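You operate a simulated robot arm through the tools that you are given. There is no shell and no other tool.

You are at the controls of a simulated two-armed robot. One attempt, no reset.

## Task
Fetch the purple spacer from the top of the big table and set it on the blue pad. Put the wooden box on the top of the big table away on the upper shelf of the tall rack. Put the scratch standard marked "GRADE 20" from the top of the big table on top of the silver drying pack there and the scratch standard marked "GRADE 60" on the top of the small table. Fetch the lens that says "R65" from the top of the big table and set it on the disc. Stack the purple lens that says "R120" from the top of the big table on top of the purple lens marked "R75". Open the lower drawer of the packing bench, fetch the silver mirror from the top of the desk and set it in the inside of the lower drawer of the packing bench and shut the drawer again. The order is free. Set down upright: wooden box.
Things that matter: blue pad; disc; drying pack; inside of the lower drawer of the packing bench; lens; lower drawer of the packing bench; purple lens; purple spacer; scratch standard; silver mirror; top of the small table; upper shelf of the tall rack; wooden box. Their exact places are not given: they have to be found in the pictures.

Only the result counts: the job must be done as asked and must still hold three seconds after the hand-in. Knocking over, shifting, dropping, spilling or breaking anything else fails it.

## Robot
Two 7-joint arms with three-finger grippers on one trunk, on a base that drives. Base frame: it is fixed to the floor where the robot stands at the start and does not move with it; the origin is under the middle of the robot, x ahead of it, y to its left, z up. Lengths are in mm, angles in degrees, forces in N, time in s.
The left shoulder is at the start at [30, 124, 1008], the right one opposite. With the tool pointing down near the work surface each hand reaches from about 100 to 780 mm from the robot's upright axis, wherever it stands, measured 20 degrees to its own side. Places, roughly: blue pad (8x8x2 cm) [2100, 2400, 800]; disc [2000, 3000, 750]; drying pack (7x7x5 cm) [1800, 2300, 800]; inside of the lower drawer of the packing bench [-3800, 2600, 600]; lower drawer of the packing bench [-3800, 2600, 600]; purple lens [1000, 4250, 750]; purple spacer [1750, 2000, 750]; scratch standard [1750, 2750, 750]; silver mirror [-750, 4000, 750]; top of the small table [2000, 0, 900]; upper shelf of the tall rack [-2900, -2000, 1300]; wooden box [2000, 1750, 750]. Payload 2.2 kg a hand.
The TCP of each hand is the grasp point between the finger pads, 28 mm short of the fingertips. In the tool frame z runs along the fingers and y along their closing line. The gripper opens to 102 mm. The gripper's body begins 71 mm behind the TCP.
Orientation is told as [roll, pitch, yaw] about the base's x, y, z axes, in that order, counted from this pose: with the fingers straight down and closing along the base's y, the tool's x points along the base's -x, its y along +y and its z along -z.

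## Interface
- The arms move only by the tool servo_tool. It takes "left_steps", "right_steps" or both (then of equal length, played together; a hand with none holds still); each is a list of rows, each a list of 7 numbers: the shift along the tool's x, y, z in m, then the turn, a rotation vector about the tool's x, y, z in degrees, then the opening, from 0 (shut) to 1 (fully open). In form: [[x, y, z, ax, ay, az, jaw], ...]. A call has 1 to 20 rows; each row is the pose to reach, as a shift and turn from the pose commanded when the call began, along the tool's axes at that moment. Each row takes 0.2 s and may step no farther than 50 mm and 8.6 degrees from the row before; otherwise, or with a gripper value out of range, the whole call is refused. A pose out of reach is approached as far as the arm can. The call stops where the force on the tool passes 40 N (or 10 N more than at its start, if that is more) or the arm is blocked; 0.2 s more then pass. Each finger halts on what it meets, pressing with about 25 N; the grip force reading is that of the motor and also rises with nothing between the fingers. The clock runs only during rows and for 0.2 s after the last one: add rows that repeat a pose to give the fingers time. It gives the time, the measured TCP pose, the force on the tool (base axes), the opening and the grip force at its end, in the units of the frame above (readings bear some noise), with the torque about the TCP (base axes, N m) and any sound that the robot's microphone picked up, and new pictures: "pictures" is both (left out), scene, wrist or none (wrist: the cameras of the hands that moved).
- Cameras (640 x 400 px; columns grow to the right, rows downward): "scene" is now at [55.1, 9.2, 1732.9]; the picture's right is [0.10, -1.00, 0.00], its down [-0.65, -0.06, -0.76] and it looks along [0.75, 0.07, -0.65] (base axes); focal length 262 px, centre (320, 200). "left" rides on the left gripper at [72, 38, -86] in its tool frame; the picture's right is [-0.46, 0.89, 0.00], its down [-0.60, -0.32, -0.73] and it looks along [-0.65, -0.34, 0.68] (tool axes); focal length 256 px, centre (320, 200). "right" rides on the right gripper at [69, 44, -86] in its tool frame; the picture's right is [-0.53, 0.85, 0.00], its down [-0.58, -0.36, -0.73] and it looks along [-0.62, -0.39, 0.68] (tool axes); focal length 256 px, centre (320, 200).
- raise_lower(by): slides the trunk up (or, below 0, down) by that many mm; the arms and the scene camera ride with it, the base frame stays. It gives what a move gives, with no picture.
- base_move(legs): drives the robot by 1 to 6 legs, each [ahead, left, turn to the left] in mm, mm and degrees, along the robot's own axes; the way and the turn of a leg run together, so that a leg with both is an arc; at most 1500 mm and 180 degrees a leg. The arms and the cameras ride along, it lands a little off, and it stops where it bumps. It gives what a move gives, and a new picture of the scene camera.
- aim_head(pan, tilt): turns the head with the scene camera to pan (to the left, within 143 degrees either way) and tilt (down, from -29 to 69), counted from straight ahead of the robot. It gives what a move gives, and a new picture of the scene camera.
- probe_pixels(camera, pixels): for up to 12 pixels [column, row] of the newest picture of that camera ("zoom" is the newest enlarged one), the place [x, y, z] in the base frame of the surface seen there, good to about 2 mm. The clock stands still meanwhile.
- close_up(camera, box): a new picture of the part [left, top, right, bottom] of that camera's present view, enlarged. The clock stands still meanwhile.
- finish_job(): hands the job in; it is judged then, once.

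Unless the task says otherwise, let go and move clear before handing in.

The tools are called after "Request:" by a JSON object that holds its "fn" and its "kwargs". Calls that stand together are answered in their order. servo_tool: Moves the arms, as the interface text tells. Its arguments: {"type":"object","properties":{"left_steps":{"type":"array","items":{"type":"array","items":{"type":"number"}}},"right_steps":{"type":"array","items":{"type":"array","items":{"type":"number"}}},"pictures":{"type":"string","enum":["both","scene","wrist","none"]}},"required":[]} The other tools are called the same way: raise_lower (by) slides the trunk up or down; base_move (legs) drives the base; aim_head (pan, tilt) turns the head that bears the scene camera; probe_pixels (camera, pixels) gives the place of the surface under pixels of a picture; close_up (camera, box) takes an enlarged picture of a part of a camera's view; finish_job () hands the job in.

At the start:

```text
clock: 0.0
left_ee_pos: [549.1, 271.5, 1010.4]
left_orientation: [0.0, 0.0, 0.0]
left_wrist_force: [-0.7, -0.8, 0.2]
left_torque: [0.03, 0.01, -0.01]
left_gripper_width: 101.9
left_finger_force: 0.0
right_ee_pos: [369.4, -194.8, 1052.7]
right_orientation: [0.2, -0.1, 0.0]
right_wrist_force: [0.4, 0.9, 0.2]
right_torque: [0.0, -0.01, 0.0]
right_gripper_width: 102.0
right_finger_force: 0.1
trunk travel left (down, up): [-250.0, 290.0]
robot x, y, heading: [2.4, 1.9, 0.0]
head pan, tilt: [5.6, 40.7]
```

scene: 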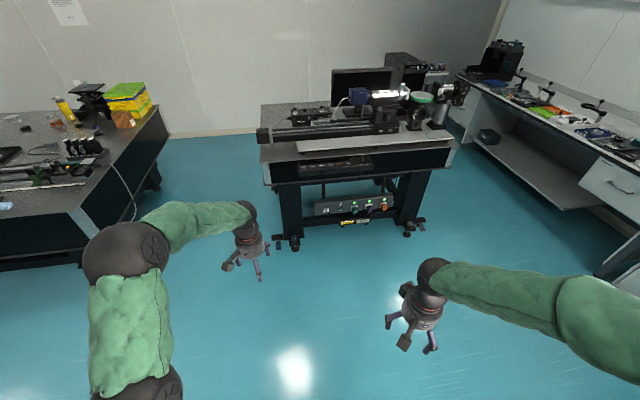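
right: 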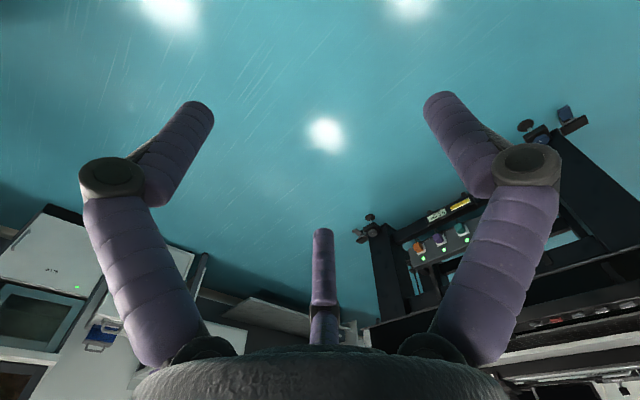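
left: 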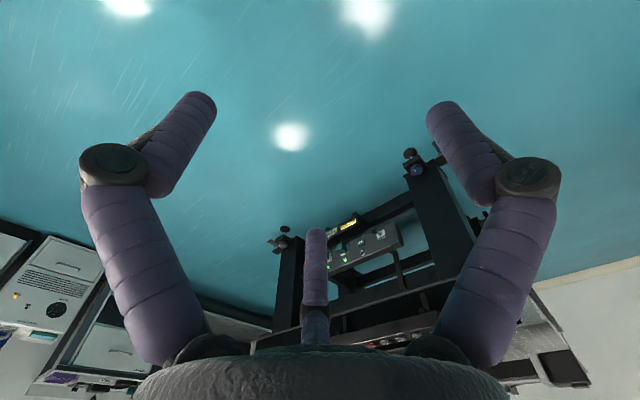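

The scene shows the small table ahead (around pixel 350,140) and the big table at the left (pixel 60,150). I look around with the head first.

Request:
{"fn": "aim_head", "kwargs": {"pan": 50, "tilt": 25}}

Request:
{"fn": "aim_head", "kwargs": {"pan": 100, "tilt": 20}}

Request:
{"fn": "aim_head", "kwargs": {"pan": 140, "tilt": 20}}

Request:
{"fn": "aim_head", "kwargs": {"pan": -140, "tilt": 15}}

Request:
{"fn": "aim_head", "kwargs": {"pan": -80, "tilt": 20}}

```text
clock: 1.1
left_ee_pos: [547.6, 271.3, 1009.3]
left_orientation: [0.0, 0.1, 0.0]
left_wrist_force: [-0.4, 0.3, -0.6]
left_torque: [-0.02, 0.02, 0.01]
left_gripper_width: 101.7
left_finger_force: 0.0
right_ee_pos: [369.7, -194.7, 1053.5]
right_orientation: [0.2, 0.0, 0.0]
right_wrist_force: [0.5, -0.7, -0.4]
right_torque: [0.0, 0.0, 0.01]
right_gripper_width: 102.2
right_finger_force: 0.0
trunk travel left (down, up): [-250.0, 290.0]
robot x, y, heading: [-1.9, -1.7, -0.2]
head pan, tilt: [50.0, 25.0]
```

scene: 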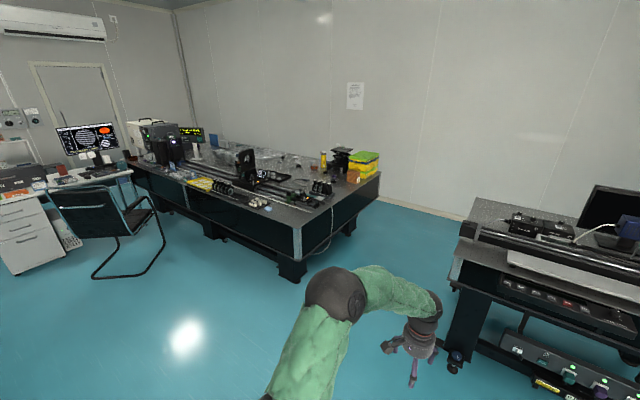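

```text
clock: 2.3
left_ee_pos: [548.5, 271.2, 1010.7]
left_orientation: [0.0, 0.1, 0.0]
left_wrist_force: [0.0, 0.1, -0.2]
left_torque: [0.0, 0.0, 0.0]
left_gripper_width: 102.0
left_finger_force: 0.0
right_ee_pos: [370.1, -194.8, 1052.1]
right_orientation: [0.1, 0.0, 0.1]
right_wrist_force: [0.3, 0.7, 0.6]
right_torque: [-0.01, 0.01, 0.02]
right_gripper_width: 102.1
right_finger_force: 0.0
trunk travel left (down, up): [-250.0, 290.0]
robot x, y, heading: [1.6, 1.0, 0.1]
head pan, tilt: [100.0, 20.0]
```

scene: 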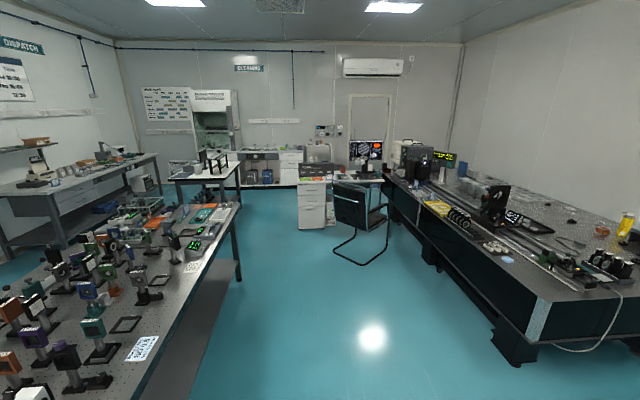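

```text
clock: 3.4
left_ee_pos: [549.0, 271.3, 1009.6]
left_orientation: [-0.1, 0.0, -0.1]
left_wrist_force: [-0.2, -0.5, -0.7]
left_torque: [-0.01, -0.02, 0.02]
left_gripper_width: 102.0
left_finger_force: 0.1
right_ee_pos: [369.4, -195.6, 1053.3]
right_orientation: [0.0, 0.1, 0.1]
right_wrist_force: [0.4, 0.1, 0.4]
right_torque: [-0.02, -0.01, -0.01]
right_gripper_width: 101.9
right_finger_force: 0.2
trunk travel left (down, up): [-250.0, 290.0]
robot x, y, heading: [-2.1, 0.2, -0.2]
head pan, tilt: [140.0, 20.0]
```

scene: 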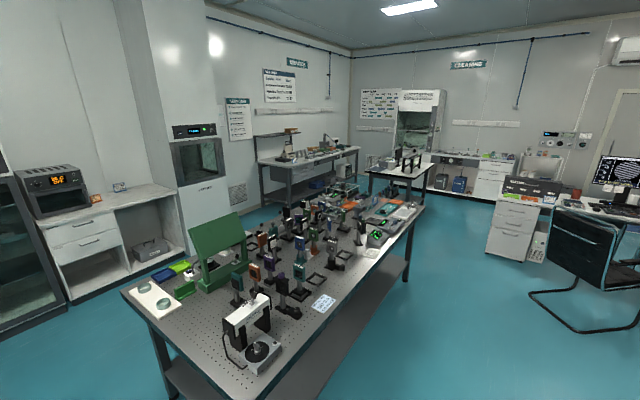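

```text
clock: 7.2
left_ee_pos: [549.5, 272.7, 1009.6]
left_orientation: [0.0, -0.1, 0.0]
left_wrist_force: [0.1, 0.5, 0.6]
left_torque: [0.01, -0.01, 0.0]
left_gripper_width: 102.1
left_finger_force: 0.1
right_ee_pos: [369.6, -195.0, 1053.1]
right_orientation: [0.1, 0.0, 0.0]
right_wrist_force: [-0.2, 0.5, 0.5]
right_torque: [-0.01, 0.01, 0.01]
right_gripper_width: 102.0
right_finger_force: 0.2
trunk travel left (down, up): [-250.0, 290.0]
robot x, y, heading: [0.6, 0.5, 0.0]
head pan, tilt: [-140.0, 15.0]
```

scene: 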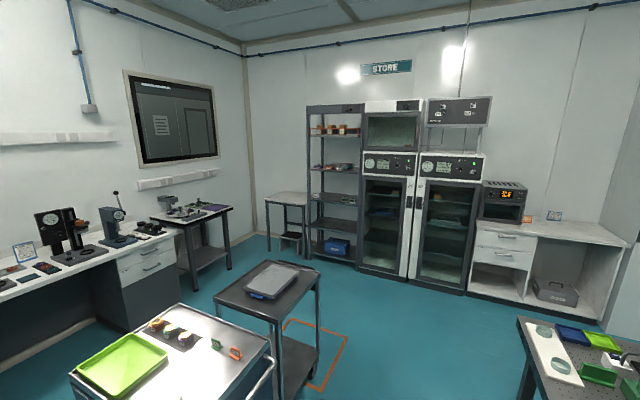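

```text
clock: 8.5
left_ee_pos: [549.4, 270.9, 1009.6]
left_orientation: [0.0, 0.0, 0.0]
left_wrist_force: [-0.4, -0.9, 0.5]
left_torque: [0.01, 0.01, 0.02]
left_gripper_width: 102.2
left_finger_force: 0.1
right_ee_pos: [368.9, -194.8, 1053.2]
right_orientation: [0.1, 0.0, 0.0]
right_wrist_force: [0.4, -0.5, -0.1]
right_torque: [0.02, -0.01, 0.01]
right_gripper_width: 102.1
right_finger_force: 0.0
trunk travel left (down, up): [-250.0, 290.0]
robot x, y, heading: [-0.1, -4.4, -0.0]
head pan, tilt: [-80.0, 20.0]
```

scene: 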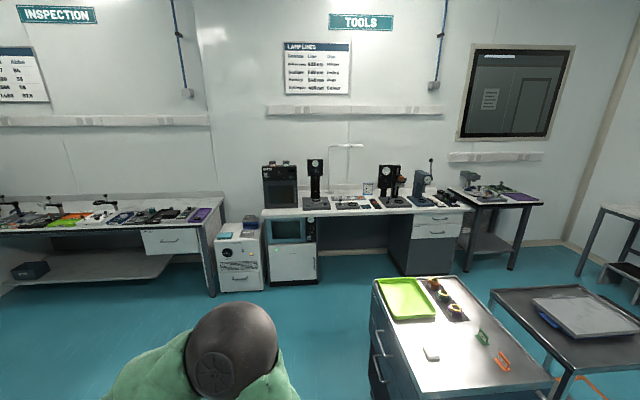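

The overview shows the big table at the left (pan 50), the desk at the back, the packing bench far-left behind and the rack behind-right. I look closely at the big table now.

Request:
{"fn": "aim_head", "kwargs": {"pan": 55, "tilt": 20}}

Request:
{"fn": "close_up", "kwargs": {"camera": "scene", "box": [200, 100, 440, 250]}}

Request:
{"fn": "probe_pixels", "kwargs": {"camera": "scene", "pixels": [[330, 190], [360, 180], [400, 160], [170, 150], [250, 190], [330, 230], [340, 260], [300, 300]]}}

```text
clock: 10.7
left_ee_pos: [549.1, 273.4, 1011.0]
left_orientation: [0.1, 0.0, 0.0]
left_wrist_force: [0.1, -0.6, -0.9]
left_torque: [0.04, 0.0, -0.01]
left_gripper_width: 102.0
left_finger_force: 0.1
right_ee_pos: [369.9, -194.8, 1053.2]
right_orientation: [0.0, 0.0, 0.0]
right_wrist_force: [-0.2, 1.2, 0.4]
right_torque: [0.03, 0.01, -0.07]
right_gripper_width: 102.0
right_finger_force: 0.2
trunk travel left (down, up): [-250.0, 290.0]
robot x, y, heading: [-0.5, -0.5, 0.1]
head pan, tilt: [55.0, 20.0]
```

scene: 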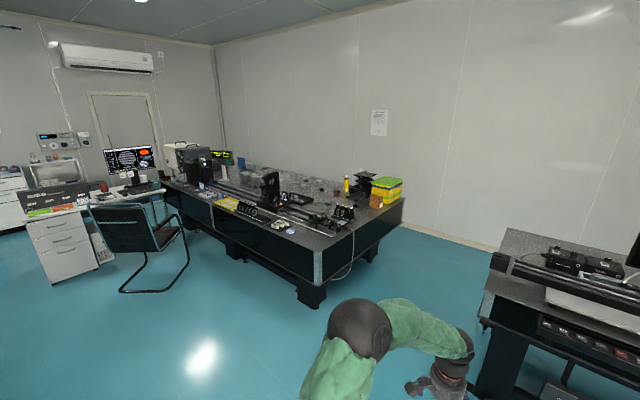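

```text
2.67 times, centred on (320, 175) of scene
```

zoom: 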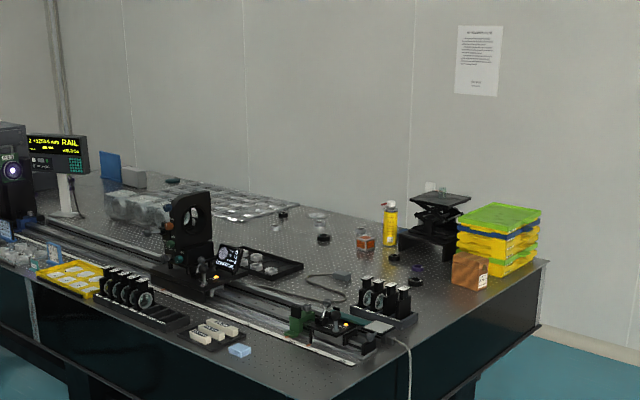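

```text
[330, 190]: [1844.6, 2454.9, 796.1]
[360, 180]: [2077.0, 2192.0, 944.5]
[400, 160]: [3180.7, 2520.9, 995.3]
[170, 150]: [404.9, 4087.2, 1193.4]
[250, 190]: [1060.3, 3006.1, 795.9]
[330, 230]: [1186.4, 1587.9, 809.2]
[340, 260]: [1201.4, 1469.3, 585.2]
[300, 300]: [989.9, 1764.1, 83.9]
```

The zoomed picture shows the wooden box (470,270), tray stack (500,240), yellow spray can (390,225), lens trays. I probe several of them.

Request:
{"fn": "probe_pixels", "kwargs": {"camera": "zoom", "pixels": [[470, 272], [500, 215], [390, 225], [366, 243], [323, 240], [240, 350], [345, 385], [540, 262], [283, 213], [395, 257], [417, 268], [265, 265]]}}

Request:
{"fn": "probe_pixels", "kwargs": {"camera": "zoom", "pixels": [[215, 330], [70, 275], [20, 310], [110, 175], [240, 203], [134, 177], [172, 180], [330, 285], [375, 290], [50, 210], [318, 218], [130, 210]]}}

```text
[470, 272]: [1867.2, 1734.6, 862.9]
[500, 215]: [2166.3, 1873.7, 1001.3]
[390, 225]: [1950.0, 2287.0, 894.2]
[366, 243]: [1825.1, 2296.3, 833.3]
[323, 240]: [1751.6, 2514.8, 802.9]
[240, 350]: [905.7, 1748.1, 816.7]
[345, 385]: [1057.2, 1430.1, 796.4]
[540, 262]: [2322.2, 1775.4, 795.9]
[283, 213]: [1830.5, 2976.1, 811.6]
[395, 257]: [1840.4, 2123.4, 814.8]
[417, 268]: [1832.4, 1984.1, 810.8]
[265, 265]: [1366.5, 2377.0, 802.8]
```

```text
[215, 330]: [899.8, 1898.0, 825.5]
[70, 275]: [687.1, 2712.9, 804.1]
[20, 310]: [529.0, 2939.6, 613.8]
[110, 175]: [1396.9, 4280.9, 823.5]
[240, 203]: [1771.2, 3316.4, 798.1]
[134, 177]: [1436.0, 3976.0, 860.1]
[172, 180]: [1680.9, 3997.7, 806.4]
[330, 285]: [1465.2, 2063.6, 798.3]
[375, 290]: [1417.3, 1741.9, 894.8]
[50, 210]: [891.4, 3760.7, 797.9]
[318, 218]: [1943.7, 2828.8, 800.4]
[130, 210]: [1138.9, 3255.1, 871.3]
```

Big-table top is at z≈796 and the table is turned by about 19°. I map the wall gap, the far edge and the floor behind the table.

Request:
{"fn": "probe_pixels", "kwargs": {"camera": "scene", "pixels": [[440, 236], [430, 225], [470, 242], [400, 232], [375, 245], [310, 100], [250, 100], [450, 200], [405, 200], [500, 228], [485, 290], [180, 100]]}}

Request:
{"fn": "aim_head", "kwargs": {"pan": 25, "tilt": 30}}

```text
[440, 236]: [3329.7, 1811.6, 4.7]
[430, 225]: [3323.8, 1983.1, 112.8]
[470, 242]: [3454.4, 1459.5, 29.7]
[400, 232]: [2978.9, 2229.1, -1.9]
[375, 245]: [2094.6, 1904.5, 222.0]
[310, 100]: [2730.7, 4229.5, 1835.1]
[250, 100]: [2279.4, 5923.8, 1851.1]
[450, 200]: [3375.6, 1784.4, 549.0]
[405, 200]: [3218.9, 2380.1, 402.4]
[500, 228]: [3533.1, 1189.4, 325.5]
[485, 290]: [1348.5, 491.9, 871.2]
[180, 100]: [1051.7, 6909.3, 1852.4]
```

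```text
clock: 11.7
left_ee_pos: [549.2, 271.7, 1010.4]
left_orientation: [-0.1, 0.0, 0.0]
left_wrist_force: [-0.6, 0.7, 0.2]
left_torque: [0.0, 0.02, 0.01]
left_gripper_width: 101.8
left_finger_force: 0.0
right_ee_pos: [370.1, -195.2, 1053.0]
right_orientation: [0.1, 0.1, 0.0]
right_wrist_force: [0.3, 0.8, 0.2]
right_torque: [0.01, 0.01, 0.01]
right_gripper_width: 101.8
right_finger_force: 0.0
trunk travel left (down, up): [-250.0, 290.0]
robot x, y, heading: [2.0, 2.2, -0.2]
head pan, tilt: [25.0, 30.0]
```

scene: 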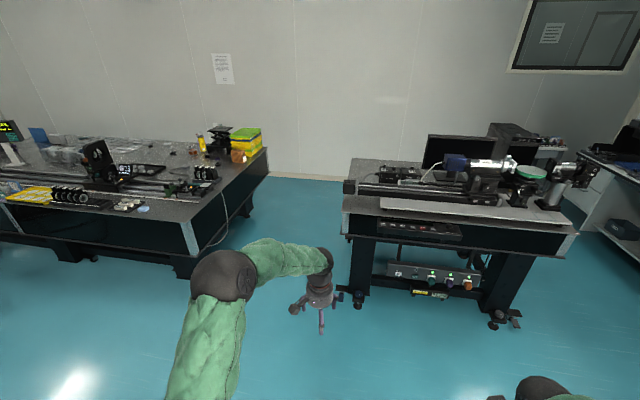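

The wall is ~1000 mm beyond the far edge of the big table, with everything turned ~14.5°; the passage between the small table (corner 1348,492) and the big table is ~980 mm wide. I pull the left arm in and raise both, then drive into the passage.

Request:
{"fn": "servo_tool", "kwargs": {"left_steps": [[0.04, 0, -0.03, 0, 0, 0, 1], [0.08, 0, -0.06, 0, 0, 0, 1], [0.12, 0, -0.09, 0, 0, 0, 1], [0.16, 0, -0.12, 0, 0, 0, 1], [0.19, 0.0, -0.13, 0, 0, 0, 1]], "right_steps": [[0, 0, -0.02, 0, 0, 0, 1], [0, 0, -0.04, 0, 0, 0, 1], [0, 0, -0.06, 0, 0, 0, 1], [0, 0, -0.08, 0, 0, 0, 1], [0, 0, -0.09, 0, 0, 0, 1]], "pictures": "none"}}

Request:
{"fn": "base_move", "kwargs": {"legs": [[0, 0, 14.5], [500, 0, 0], [0, 629, 0]]}}

```text
clock: 12.8
left_ee_pos: [356.5, 270.0, 1140.8]
left_orientation: [0.0, 0.0, -0.1]
left_wrist_force: [0.0, -0.4, 0.4]
left_torque: [0.03, -0.01, -0.02]
left_gripper_width: 102.0
left_finger_force: 0.0
right_ee_pos: [366.8, -194.1, 1143.9]
right_orientation: [0.0, 0.0, 0.0]
right_wrist_force: [-0.5, 0.2, 0.1]
right_torque: [0.0, -0.05, 0.01]
right_gripper_width: 102.1
right_finger_force: 0.0
trunk travel left (down, up): [-250.0, 290.0]
robot x, y, heading: [-0.6, -4.8, 0.2]
head pan, tilt: [25.0, 30.0]
```

```text
clock: 19.8
left_ee_pos: [591.8, 1087.9, 1141.4]
left_orientation: [0.0, 0.0, 15.0]
left_wrist_force: [-0.2, 0.3, 0.0]
left_torque: [-0.02, -0.02, -0.03]
left_gripper_width: 102.0
left_finger_force: 0.1
right_ee_pos: [721.9, 642.2, 1143.4]
right_orientation: [0.0, 0.0, 15.1]
right_wrist_force: [0.8, -0.4, 0.1]
right_torque: [-0.02, -0.02, 0.03]
right_gripper_width: 102.1
right_finger_force: 0.1
trunk travel left (down, up): [-250.0, 290.0]
robot x, y, heading: [315.2, 734.1, 15.1]
head pan, tilt: [25.0, 30.0]
```

scene: 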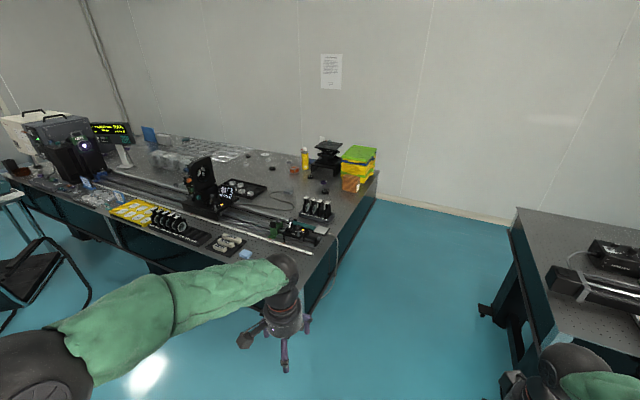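

The robot is at (315,734), heading 15.1. I probe table edges to set the passage exactly.

Request:
{"fn": "probe_pixels", "kwargs": {"camera": "scene", "pixels": [[378, 172], [360, 206], [310, 300], [518, 210], [530, 300], [560, 225], [510, 232], [440, 205], [385, 235], [330, 262]]}}

Request:
{"fn": "aim_head", "kwargs": {"pan": -30, "tilt": 35}}

```text
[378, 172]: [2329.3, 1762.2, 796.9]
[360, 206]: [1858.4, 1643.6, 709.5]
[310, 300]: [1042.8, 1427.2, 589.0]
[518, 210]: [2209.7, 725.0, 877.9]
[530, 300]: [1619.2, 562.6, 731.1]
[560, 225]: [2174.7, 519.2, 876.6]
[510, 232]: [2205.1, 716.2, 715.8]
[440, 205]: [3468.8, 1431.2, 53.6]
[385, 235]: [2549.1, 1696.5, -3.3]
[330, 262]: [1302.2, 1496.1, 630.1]
```

```text
clock: 21.0
left_ee_pos: [590.8, 1087.8, 1142.5]
left_orientation: [0.0, 0.0, 15.1]
left_wrist_force: [0.0, 0.1, -0.1]
left_torque: [0.0, -0.01, 0.03]
left_gripper_width: 102.0
left_finger_force: 0.0
right_ee_pos: [722.2, 641.8, 1141.5]
right_orientation: [0.0, 0.0, 15.1]
right_wrist_force: [-1.1, -0.4, 0.4]
right_torque: [-0.02, 0.0, 0.0]
right_gripper_width: 101.9
right_finger_force: 0.1
trunk travel left (down, up): [-250.0, 290.0]
robot x, y, heading: [313.2, 737.2, 15.0]
head pan, tilt: [-30.0, 35.0]
```

scene: 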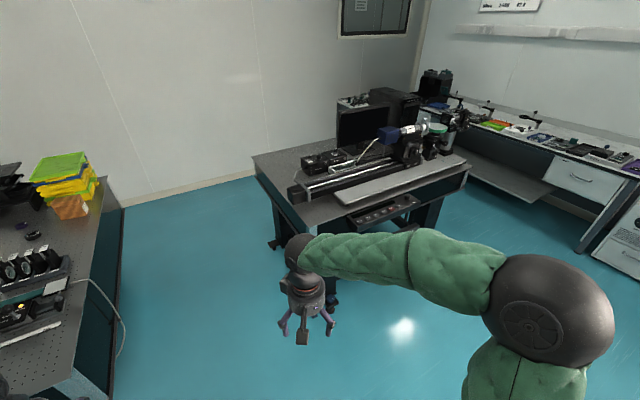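

The small table's left end (pixel 270,160) is free for the GRADE 60 standard. I drive on through the passage to the space between the big table and the wall.

Request:
{"fn": "base_move", "kwargs": {"legs": [[1400, -10, 0], [1290, -20, 0]]}}

Request:
{"fn": "aim_head", "kwargs": {"pan": 90, "tilt": 30}}

```text
clock: 34.3
left_ee_pos: [3227.9, 1804.8, 1141.5]
left_orientation: [0.1, 0.0, 15.7]
left_wrist_force: [-0.5, 0.3, -0.3]
left_torque: [0.0, 0.03, 0.01]
left_gripper_width: 102.0
left_finger_force: 0.1
right_ee_pos: [3363.0, 1359.4, 1143.1]
right_orientation: [0.0, 0.0, 15.7]
right_wrist_force: [0.9, 0.1, -0.1]
right_torque: [-0.01, 0.01, 0.01]
right_gripper_width: 101.6
right_finger_force: 0.1
trunk travel left (down, up): [-250.0, 290.0]
robot x, y, heading: [2954.4, 1448.3, 15.9]
head pan, tilt: [-30.0, 35.0]
```

scene: 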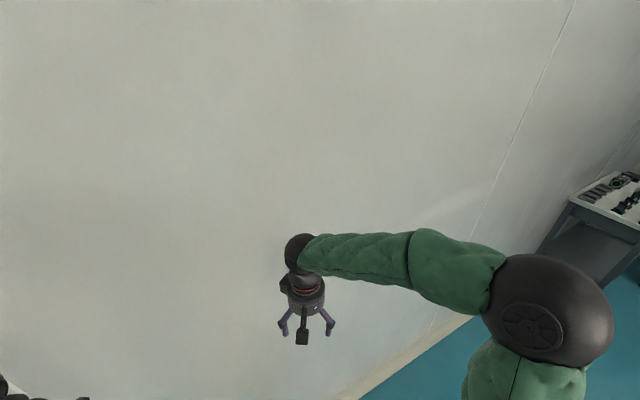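

```text
clock: 36.3
left_ee_pos: [3226.1, 1804.3, 1140.7]
left_orientation: [0.0, 0.0, 15.7]
left_wrist_force: [0.8, -0.3, -0.9]
left_torque: [0.01, -0.02, 0.0]
left_gripper_width: 102.0
left_finger_force: 0.1
right_ee_pos: [3363.3, 1359.1, 1143.0]
right_orientation: [0.0, 0.1, 15.7]
right_wrist_force: [-0.6, 0.0, 0.8]
right_torque: [0.02, 0.01, -0.01]
right_gripper_width: 102.0
right_finger_force: 0.1
trunk travel left (down, up): [-250.0, 290.0]
robot x, y, heading: [2955.0, 1449.2, 15.4]
head pan, tilt: [90.0, 30.0]
```

scene: 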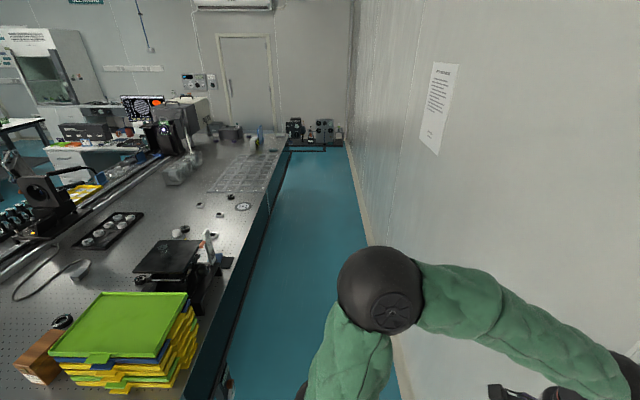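

The gap to the wall runs straight ahead of pixel (310,250). I back off a little from the wall and turn left to face the gap.

Request:
{"fn": "base_move", "kwargs": {"legs": [[-130, 0, 0], [0, 0, 89]]}}

Request:
{"fn": "aim_head", "kwargs": {"pan": 45, "tilt": 35}}

```text
clock: 41.4
left_ee_pos: [2473.1, 1682.5, 1140.6]
left_orientation: [0.0, 0.0, 106.1]
left_wrist_force: [0.3, 0.9, 0.1]
left_torque: [0.0, 0.02, 0.0]
left_gripper_width: 102.0
left_finger_force: 0.1
right_ee_pos: [2916.7, 1821.8, 1142.3]
right_orientation: [0.1, 0.0, 106.2]
right_wrist_force: [0.0, -1.3, -0.4]
right_torque: [-0.01, 0.01, 0.02]
right_gripper_width: 101.8
right_finger_force: 0.1
trunk travel left (down, up): [-250.0, 290.0]
robot x, y, heading: [2831.0, 1414.0, 106.2]
head pan, tilt: [90.0, 30.0]
```

scene: 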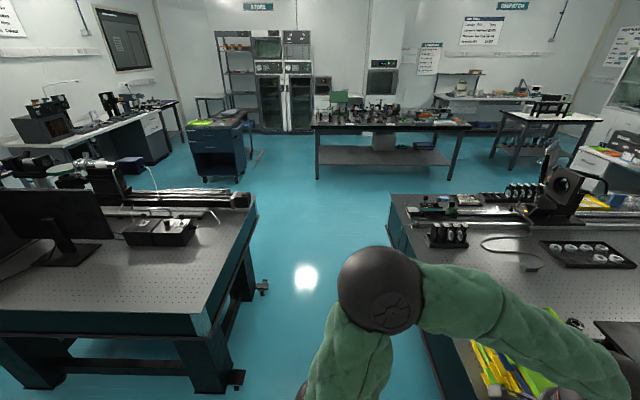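

```text
clock: 42.5
left_ee_pos: [2472.8, 1682.1, 1141.3]
left_orientation: [0.0, -0.1, 106.0]
left_wrist_force: [0.3, -0.4, 0.0]
left_torque: [-0.03, 0.01, -0.05]
left_gripper_width: 101.9
left_finger_force: 0.1
right_ee_pos: [2916.4, 1821.5, 1142.7]
right_orientation: [0.0, -0.1, 106.1]
right_wrist_force: [-0.2, -0.2, 0.0]
right_torque: [0.02, 0.01, -0.01]
right_gripper_width: 101.9
right_finger_force: 0.0
trunk travel left (down, up): [-250.0, 290.0]
robot x, y, heading: [2833.9, 1411.3, 106.3]
head pan, tilt: [45.0, 35.0]
```

scene: 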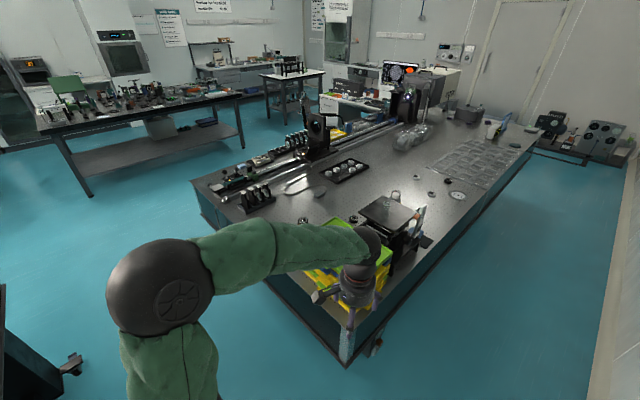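

The big table is in view; tray stack near pixel (345,285), jack at (390,215). I drive ahead along the gap and turn to face the table.

Request:
{"fn": "base_move", "kwargs": {"legs": [[758, -41, 0], [0, 0, 88.5]]}}

Request:
{"fn": "aim_head", "kwargs": {"pan": 0, "tilt": 45}}

Request:
{"fn": "aim_head", "kwargs": {"pan": -55, "tilt": 40}}

Request:
{"fn": "aim_head", "kwargs": {"pan": 50, "tilt": 45}}

```text
clock: 50.5
left_ee_pos: [2386.7, 1809.0, 1141.5]
left_orientation: [0.0, 0.0, -164.4]
left_wrist_force: [-0.6, -0.6, 0.0]
left_torque: [0.02, -0.01, -0.01]
left_gripper_width: 102.2
left_finger_force: 0.1
right_ee_pos: [2251.5, 2253.5, 1143.9]
right_orientation: [0.0, 0.0, -164.4]
right_wrist_force: [1.4, -0.2, 0.4]
right_torque: [-0.03, -0.03, -0.03]
right_gripper_width: 102.1
right_finger_force: 0.0
trunk travel left (down, up): [-250.0, 290.0]
robot x, y, heading: [2658.8, 2167.8, -164.3]
head pan, tilt: [45.0, 35.0]
```

scene: 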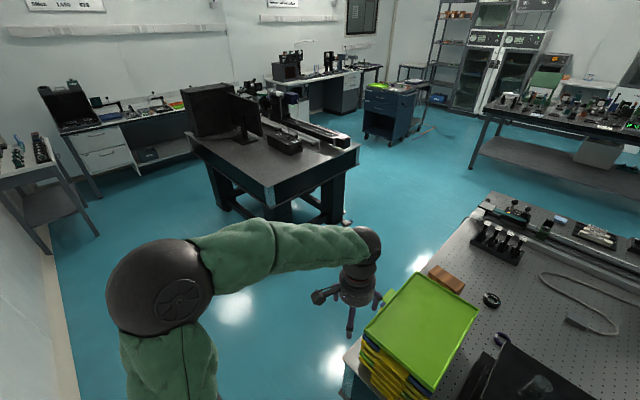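

```text
clock: 51.6
left_ee_pos: [2387.1, 1809.3, 1141.1]
left_orientation: [0.0, -0.1, -164.4]
left_wrist_force: [0.3, 0.4, -0.3]
left_torque: [0.01, 0.01, 0.01]
left_gripper_width: 102.1
left_finger_force: 0.1
right_ee_pos: [2251.8, 2254.0, 1143.1]
right_orientation: [0.0, 0.0, -164.4]
right_wrist_force: [-0.3, -0.1, 0.0]
right_torque: [-0.01, -0.04, 0.01]
right_gripper_width: 102.1
right_finger_force: 0.0
trunk travel left (down, up): [-250.0, 290.0]
robot x, y, heading: [2657.5, 2165.2, -164.5]
head pan, tilt: [0.0, 45.0]
```

scene: 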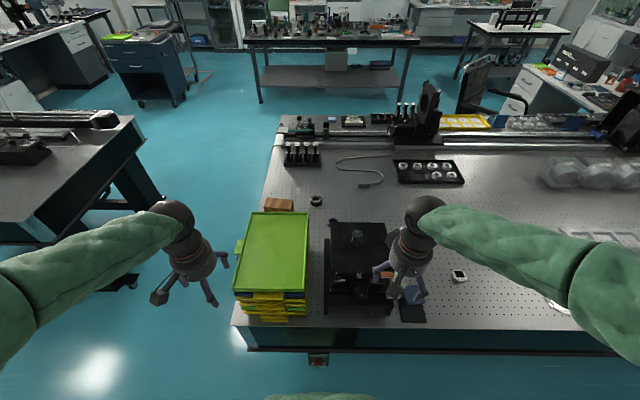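

```text
clock: 52.8
left_ee_pos: [2387.3, 1808.0, 1141.4]
left_orientation: [-0.1, 0.0, -164.4]
left_wrist_force: [0.4, -0.9, 0.2]
left_torque: [-0.03, 0.01, 0.03]
left_gripper_width: 102.1
left_finger_force: 0.1
right_ee_pos: [2252.2, 2254.4, 1142.4]
right_orientation: [0.0, -0.1, -164.3]
right_wrist_force: [-1.0, 0.8, 0.0]
right_torque: [0.0, -0.01, 0.03]
right_gripper_width: 101.9
right_finger_force: 0.1
trunk travel left (down, up): [-250.0, 290.0]
robot x, y, heading: [2655.2, 2166.7, -164.5]
head pan, tilt: [-55.0, 40.0]
```

scene: 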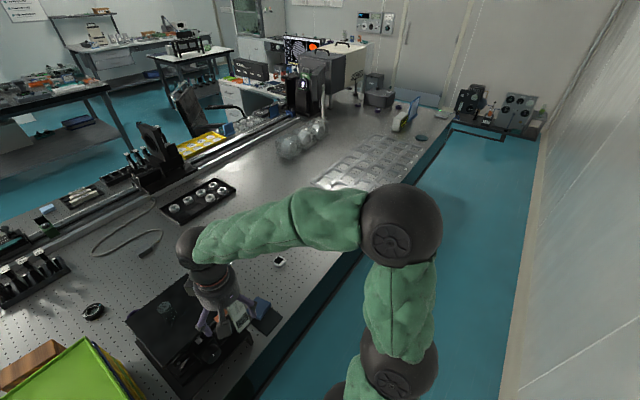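

```text
clock: 54.6
left_ee_pos: [2386.0, 1809.5, 1140.1]
left_orientation: [0.0, 0.0, -164.4]
left_wrist_force: [-0.8, -0.2, 0.7]
left_torque: [0.0, -0.01, 0.0]
left_gripper_width: 102.0
left_finger_force: 0.0
right_ee_pos: [2250.1, 2253.5, 1143.0]
right_orientation: [-0.1, -0.1, -164.4]
right_wrist_force: [-0.3, -0.3, 0.3]
right_torque: [0.05, 0.0, 0.0]
right_gripper_width: 102.1
right_finger_force: 0.0
trunk travel left (down, up): [-250.0, 290.0]
robot x, y, heading: [2660.1, 2167.5, -164.0]
head pan, tilt: [50.0, 45.0]
```

scene: 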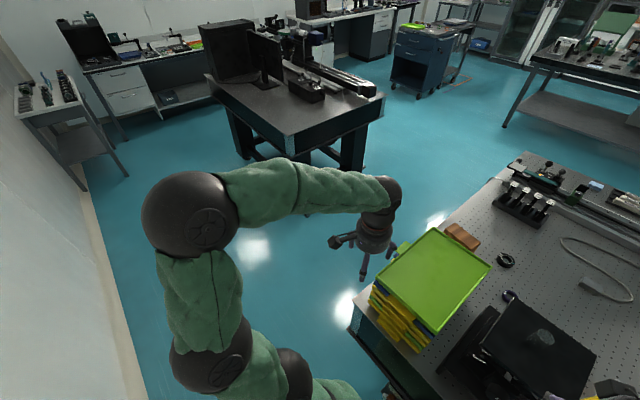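

I look straight ahead again and enlarge the region with the small parts; the right arm covers some so I first take the close-ups.

Request:
{"fn": "aim_head", "kwargs": {"pan": 0, "tilt": 50}}

Request:
{"fn": "close_up", "kwargs": {"camera": "scene", "box": [220, 60, 460, 210]}}

Request:
{"fn": "close_up", "kwargs": {"camera": "scene", "box": [310, 150, 550, 300]}}

```text
clock: 55.8
left_ee_pos: [2387.4, 1808.0, 1140.8]
left_orientation: [-0.1, 0.1, -164.4]
left_wrist_force: [-0.8, -0.2, 0.4]
left_torque: [0.0, 0.03, -0.02]
left_gripper_width: 101.9
left_finger_force: 0.1
right_ee_pos: [2251.1, 2252.7, 1143.5]
right_orientation: [-0.1, 0.0, -164.4]
right_wrist_force: [0.4, -0.1, 0.8]
right_torque: [-0.01, 0.01, 0.0]
right_gripper_width: 102.0
right_finger_force: 0.0
trunk travel left (down, up): [-250.0, 290.0]
robot x, y, heading: [2657.9, 2163.4, -164.2]
head pan, tilt: [0.0, 50.0]
```

scene: 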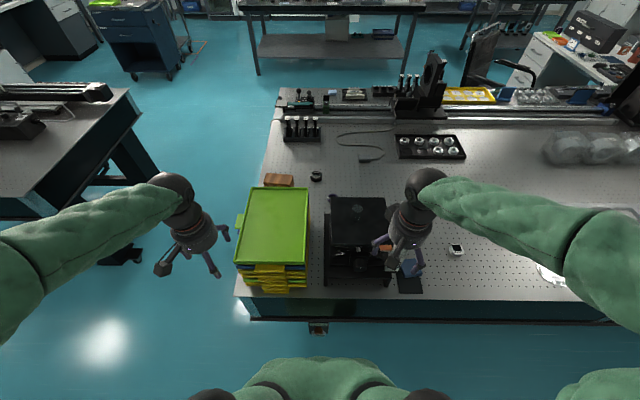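

```text
2.67 times, centred on (340, 135) of scene
```

zoom: 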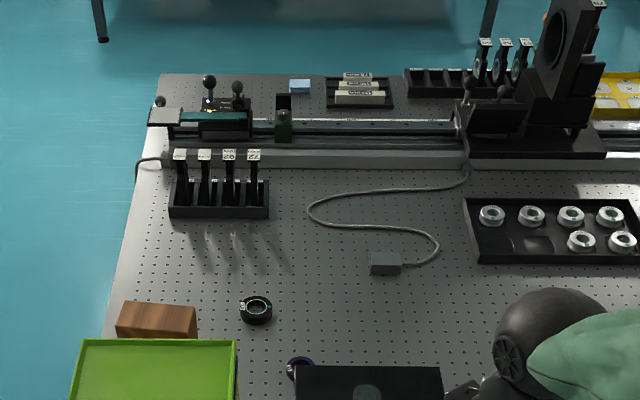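

```text
2.67 times, centred on (430, 225) of scene
```

zoom: 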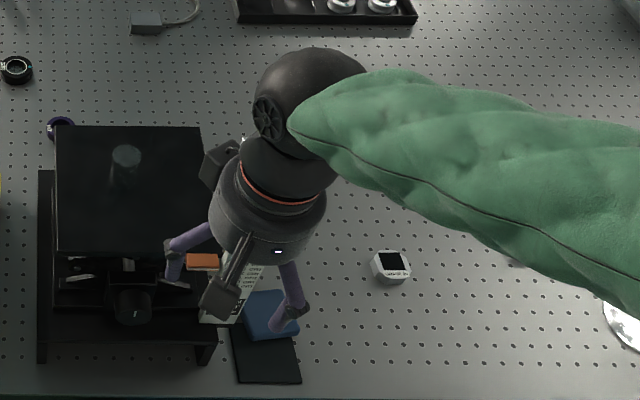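

The spacer (purple ring) peeks out by the jack at zoom (60,128), the blue pad lies near zoom (270,315), and there's a small white item at (390,265). I move the right arm back out of view to see better.

Request:
{"fn": "servo_tool", "kwargs": {"right_steps": [[0.04, 0, -0.02, 0, 0, 0, 1], [0.08, -0.03, -0.04, 0, 0, 0, 1], [0.12, -0.06, -0.06, 0, 0, 0, 1], [0.14, -0.09, -0.08, 0, 0, 0, 1]], "pictures": "scene"}}

Request:
{"fn": "close_up", "kwargs": {"camera": "scene", "box": [310, 150, 550, 300]}}

```text
refused: row 2 steps farther than a row can; nothing moved
```

```text
2.67 times, centred on (430, 225) of scene
```

zoom: 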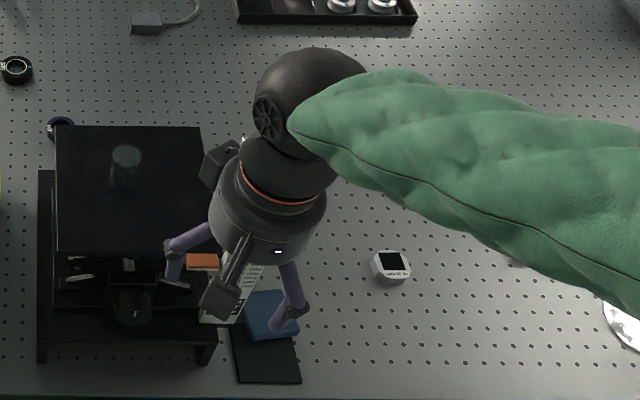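

The row step was too large; I use smaller steps.

Request:
{"fn": "servo_tool", "kwargs": {"right_steps": [[0.03, -0.02, -0.02, 0, 0, 0, 1], [0.06, -0.04, -0.04, 0, 0, 0, 1], [0.09, -0.06, -0.06, 0, 0, 0, 1], [0.12, -0.08, -0.08, 0, 0, 0, 1], [0.15, -0.1, -0.1, 0, 0, 0, 1]], "pictures": "scene"}}

Request:
{"fn": "close_up", "kwargs": {"camera": "scene", "box": [310, 150, 550, 300]}}

```text
clock: 57.0
left_ee_pos: [2387.6, 1808.7, 1141.4]
left_orientation: [0.0, -0.1, -164.5]
left_wrist_force: [0.7, -0.5, 0.7]
left_torque: [-0.01, -0.02, 0.05]
left_gripper_width: 101.8
left_finger_force: 0.1
right_ee_pos: [2372.0, 2394.9, 1242.3]
right_orientation: [0.0, 0.0, -164.4]
right_wrist_force: [-0.5, -0.8, 0.1]
right_torque: [-0.05, 0.05, 0.02]
right_gripper_width: 102.1
right_finger_force: 0.0
trunk travel left (down, up): [-250.0, 290.0]
robot x, y, heading: [2660.0, 2162.4, -164.3]
head pan, tilt: [0.0, 50.0]
```

scene: 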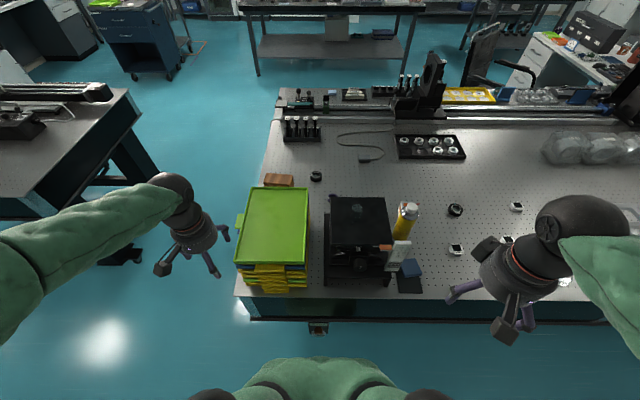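

```text
2.67 times, centred on (430, 225) of scene
```

zoom: 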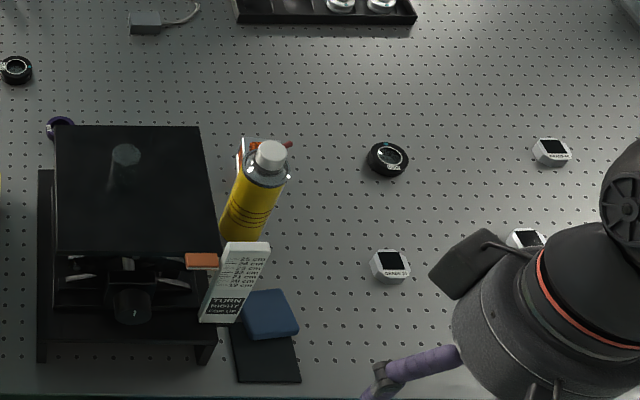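

Three scratch standards are visible at zoom (390,265), (553,152), (525,238) and a black ring/lens at (387,160). I move the base right ~450 mm for a clearer view of them.

Request:
{"fn": "base_move", "kwargs": {"legs": [[0, -450, 0]]}}

Request:
{"fn": "aim_head", "kwargs": {"pan": 0, "tilt": 50}}

Request:
{"fn": "close_up", "kwargs": {"camera": "scene", "box": [180, 130, 420, 280]}}

Request:
{"fn": "close_up", "kwargs": {"camera": "scene", "box": [260, 80, 420, 180]}}

```text
clock: 59.8
left_ee_pos: [2265.2, 2243.1, 1140.8]
left_orientation: [-0.1, 0.0, -164.0]
left_wrist_force: [-0.4, 0.0, 0.4]
left_torque: [-0.02, -0.01, 0.0]
left_gripper_width: 102.2
left_finger_force: 0.1
right_ee_pos: [2245.8, 2827.9, 1242.6]
right_orientation: [0.1, 0.0, -163.9]
right_wrist_force: [-0.5, 0.6, -0.1]
right_torque: [-0.04, -0.08, -0.02]
right_gripper_width: 102.0
right_finger_force: 0.0
trunk travel left (down, up): [-250.0, 290.0]
robot x, y, heading: [2537.0, 2598.7, -163.9]
head pan, tilt: [0.0, 50.0]
```

scene: 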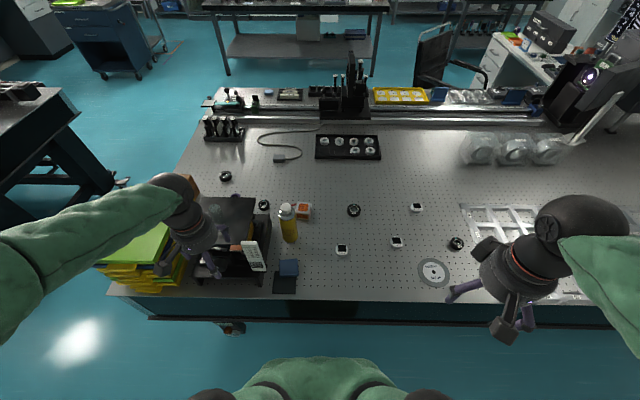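

```text
clock: 60.4
left_ee_pos: [2266.0, 2243.2, 1141.4]
left_orientation: [0.1, 0.0, -164.1]
left_wrist_force: [1.2, -1.6, 0.5]
left_torque: [0.01, 0.0, 0.0]
left_gripper_width: 101.9
left_finger_force: 0.1
right_ee_pos: [2245.7, 2826.9, 1243.6]
right_orientation: [0.0, -0.1, -163.9]
right_wrist_force: [-0.4, 0.4, 0.1]
right_torque: [0.02, 0.0, 0.01]
right_gripper_width: 101.7
right_finger_force: 0.0
trunk travel left (down, up): [-250.0, 290.0]
robot x, y, heading: [2536.2, 2600.7, -164.0]
head pan, tilt: [0.0, 50.0]
```

scene: 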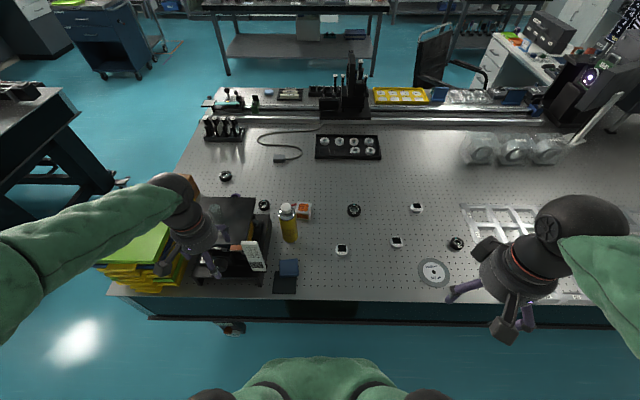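

```text
2.67 times, centred on (300, 205) of scene
```

zoom: 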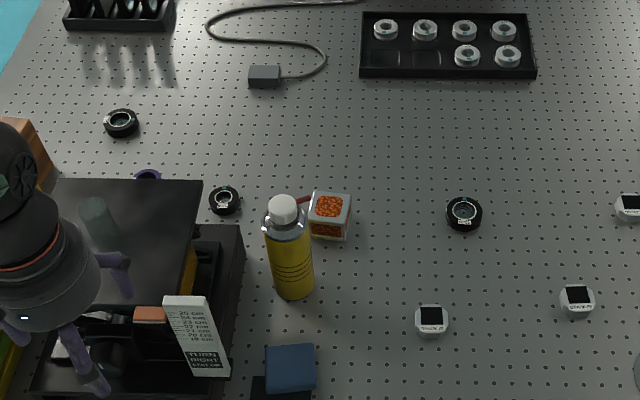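

```text
4.00 times, centred on (340, 130) of scene
```

zoom: 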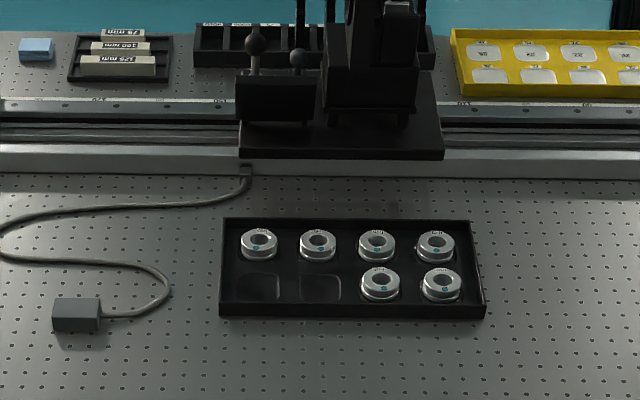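

I see black ring lenses at scene (354,210), (264,204), (225,175), (457,243), the disc at (433,272), standards at (342,249), (397,242), (417,207), drying pack at (304,211). I enlarge them to read labels.

Request:
{"fn": "close_up", "kwargs": {"camera": "scene", "box": [320, 190, 400, 260]}}

Request:
{"fn": "close_up", "kwargs": {"camera": "scene", "box": [380, 190, 480, 290]}}

Request:
{"fn": "close_up", "kwargs": {"camera": "scene", "box": [210, 160, 320, 230]}}

Request:
{"fn": "probe_pixels", "kwargs": {"camera": "scene", "pixels": [[342, 247], [397, 241], [417, 206], [354, 206], [457, 240], [433, 272], [264, 204], [225, 175], [235, 194], [304, 208], [288, 266], [325, 142]]}}

```text
5.71 times, centred on (360, 225) of scene
```

zoom: 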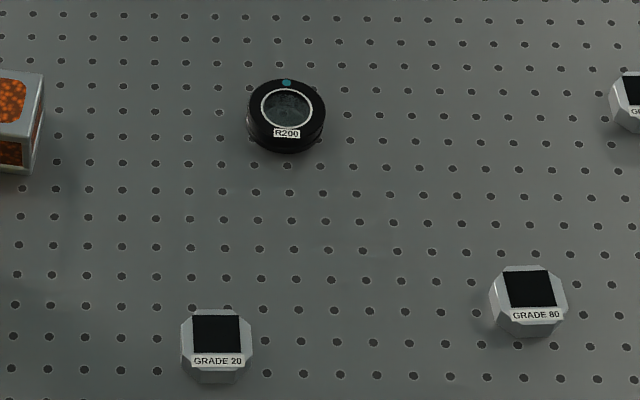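

```text
4.00 times, centred on (430, 240) of scene
```

zoom: 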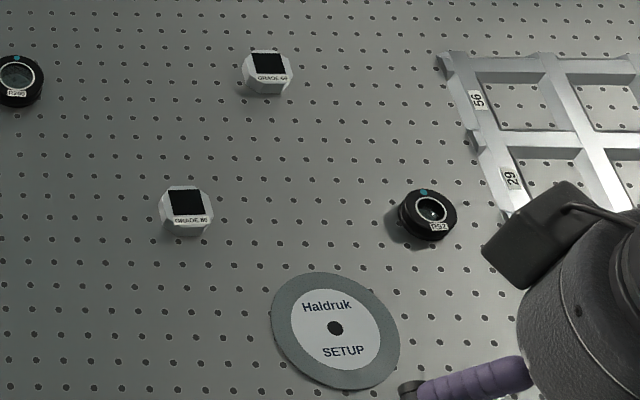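

```text
5.71 times, centred on (265, 195) of scene
```

zoom: 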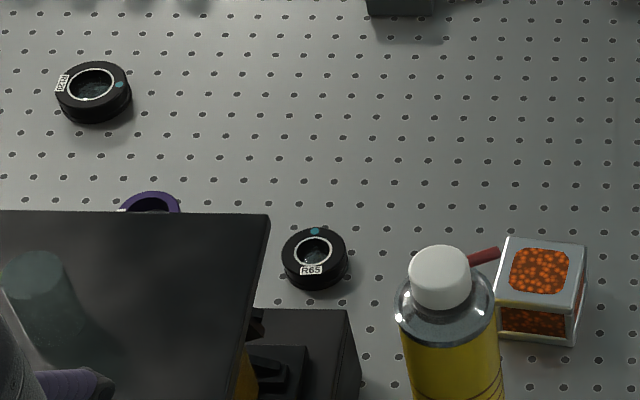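

```text
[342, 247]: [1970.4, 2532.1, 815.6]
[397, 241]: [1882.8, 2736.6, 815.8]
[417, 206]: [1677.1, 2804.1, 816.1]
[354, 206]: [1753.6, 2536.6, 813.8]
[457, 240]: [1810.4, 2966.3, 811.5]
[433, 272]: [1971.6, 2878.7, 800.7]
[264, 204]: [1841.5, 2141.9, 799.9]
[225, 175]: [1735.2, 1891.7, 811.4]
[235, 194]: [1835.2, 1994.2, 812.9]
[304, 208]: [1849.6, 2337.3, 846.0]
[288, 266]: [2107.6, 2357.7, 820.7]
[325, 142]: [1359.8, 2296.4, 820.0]
```

Labels: GRADE 20 at (1970,2532), GRADE 80 at (1883,2737), GRADE 60 presumably at (1677,2804); R65 at (1841,2142); disc at (1972,2879); drying pack at (1850,2337). I move the base slightly ahead and left for reaching GRADE 20 and the pack with the left arm.

Request:
{"fn": "base_move", "kwargs": {"legs": [[50, 100, 0]]}}

Request:
{"fn": "close_up", "kwargs": {"camera": "scene", "box": [300, 180, 460, 280]}}

```text
clock: 61.6
left_ee_pos: [2242.6, 2133.3, 1140.5]
left_orientation: [-0.1, -0.1, -163.9]
left_wrist_force: [0.3, -0.7, -1.0]
left_torque: [0.02, -0.02, 0.0]
left_gripper_width: 102.2
left_finger_force: 0.0
right_ee_pos: [2222.9, 2715.1, 1243.0]
right_orientation: [0.0, 0.0, -163.9]
right_wrist_force: [-0.2, -1.5, 0.2]
right_torque: [0.04, 0.02, -0.03]
right_gripper_width: 101.6
right_finger_force: 0.1
trunk travel left (down, up): [-250.0, 290.0]
robot x, y, heading: [2516.4, 2493.0, -163.9]
head pan, tilt: [0.0, 50.0]
```

scene: 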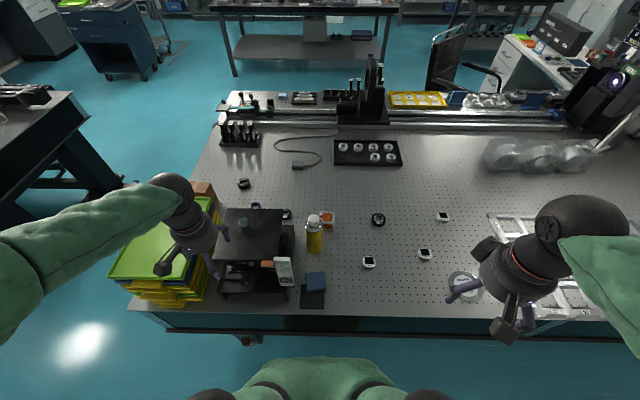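

```text
4.00 times, centred on (380, 230) of scene
```

zoom: 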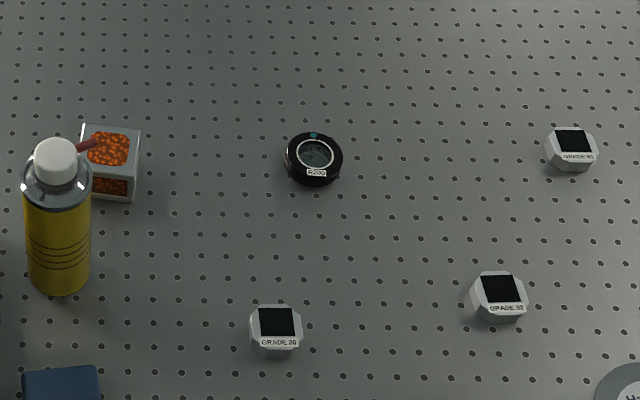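

I probe corners of GRADE 20, the drying pack and the can.

Request:
{"fn": "probe_pixels", "kwargs": {"camera": "zoom", "pixels": [[258, 312], [294, 310], [295, 338], [257, 338], [276, 322], [85, 128], [140, 130], [136, 162], [92, 160], [55, 150], [90, 145], [570, 140]]}}

```text
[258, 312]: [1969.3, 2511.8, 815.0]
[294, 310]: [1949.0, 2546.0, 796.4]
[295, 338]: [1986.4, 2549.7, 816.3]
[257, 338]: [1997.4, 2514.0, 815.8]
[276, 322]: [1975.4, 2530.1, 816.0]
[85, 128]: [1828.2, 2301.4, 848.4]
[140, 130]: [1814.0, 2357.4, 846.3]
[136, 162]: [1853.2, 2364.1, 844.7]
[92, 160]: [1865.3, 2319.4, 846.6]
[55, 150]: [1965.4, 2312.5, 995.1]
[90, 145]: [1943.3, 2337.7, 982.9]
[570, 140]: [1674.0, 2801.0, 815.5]
```

GRADE 20 is centred near (1977,2531), top 816; the pack's top is centred near (1842,2333), z 847. I use the right arm (its forearm comes from the free side) and go above GRADE 20.

Request:
{"fn": "servo_tool", "kwargs": {"right_steps": [[-0.03, 0.01, 0.03, 0, 0, 0, 1], [-0.06, 0.022, 0.06, 0, 0, 0, 1], [-0.09, 0.034, 0.09, 0, 0, 0, 1], [-0.12, 0.045, 0.12, 0, 0, 0, 1], [-0.15, 0.057, 0.15, 0, 0, 0, 1], [-0.18, 0.068, 0.18, 0, 0, 0, 1], [-0.21, 0.08, 0.21, 0, 0, 0, 1], [-0.24, 0.09, 0.24, 0, 0, 0, 1], [-0.27, 0.1, 0.27, 0, 0, 0, 1], [-0.286, 0.108, 0.3, 0, 0, 0, 1], [-0.286, 0.108, 0.32, 0, 0, 0, 1]], "pictures": "both"}}

```text
clock: 64.0
left_ee_pos: [2244.1, 2133.8, 1140.3]
left_orientation: [0.1, -0.1, -164.0]
left_wrist_force: [-0.6, 0.9, -0.2]
left_torque: [-0.01, 0.02, 0.02]
left_gripper_width: 101.9
left_finger_force: 0.0
right_ee_pos: [1978.1, 2533.2, 922.5]
right_orientation: [0.1, 0.1, -163.9]
right_wrist_force: [0.8, 0.6, -0.4]
right_torque: [0.0, 0.02, 0.01]
right_gripper_width: 102.3
right_finger_force: 0.1
trunk travel left (down, up): [-250.0, 290.0]
robot x, y, heading: [2511.3, 2491.6, -163.9]
head pan, tilt: [0.0, 50.0]
```

scene: 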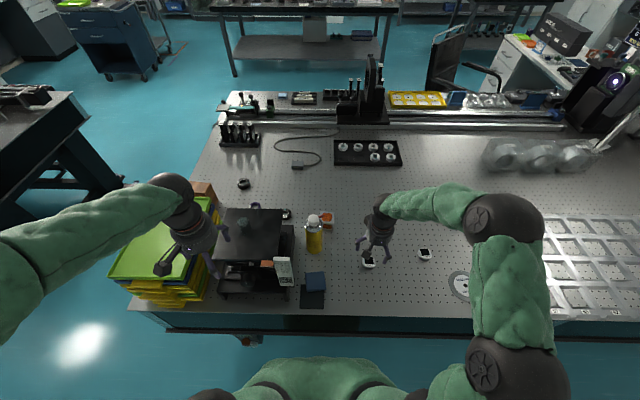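
right: 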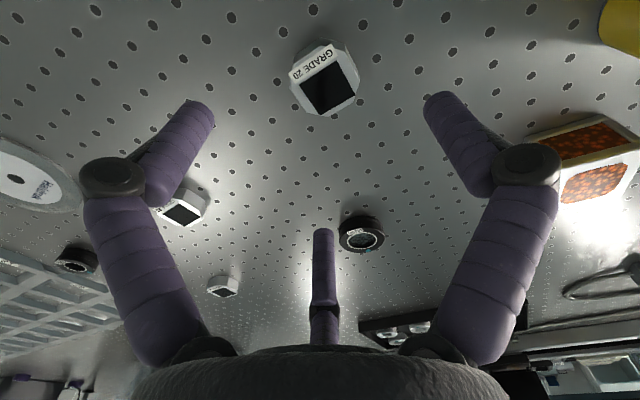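

The right hand is above GRADE 20 (wrist picture (325,80)). I check the middle purple thing and the block with probes.

Request:
{"fn": "probe_pixels", "kwargs": {"camera": "right", "pixels": [[322, 240], [322, 290], [200, 110], [440, 105], [328, 90], [303, 68], [335, 50], [355, 95], [310, 112], [160, 180], [360, 235]]}}

```text
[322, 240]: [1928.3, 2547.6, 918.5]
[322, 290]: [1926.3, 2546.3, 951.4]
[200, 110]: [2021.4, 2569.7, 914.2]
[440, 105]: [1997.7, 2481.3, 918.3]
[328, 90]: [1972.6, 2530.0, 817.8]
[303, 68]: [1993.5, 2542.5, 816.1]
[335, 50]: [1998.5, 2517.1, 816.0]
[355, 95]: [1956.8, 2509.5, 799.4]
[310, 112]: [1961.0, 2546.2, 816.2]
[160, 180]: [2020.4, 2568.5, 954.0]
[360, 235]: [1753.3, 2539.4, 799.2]
```

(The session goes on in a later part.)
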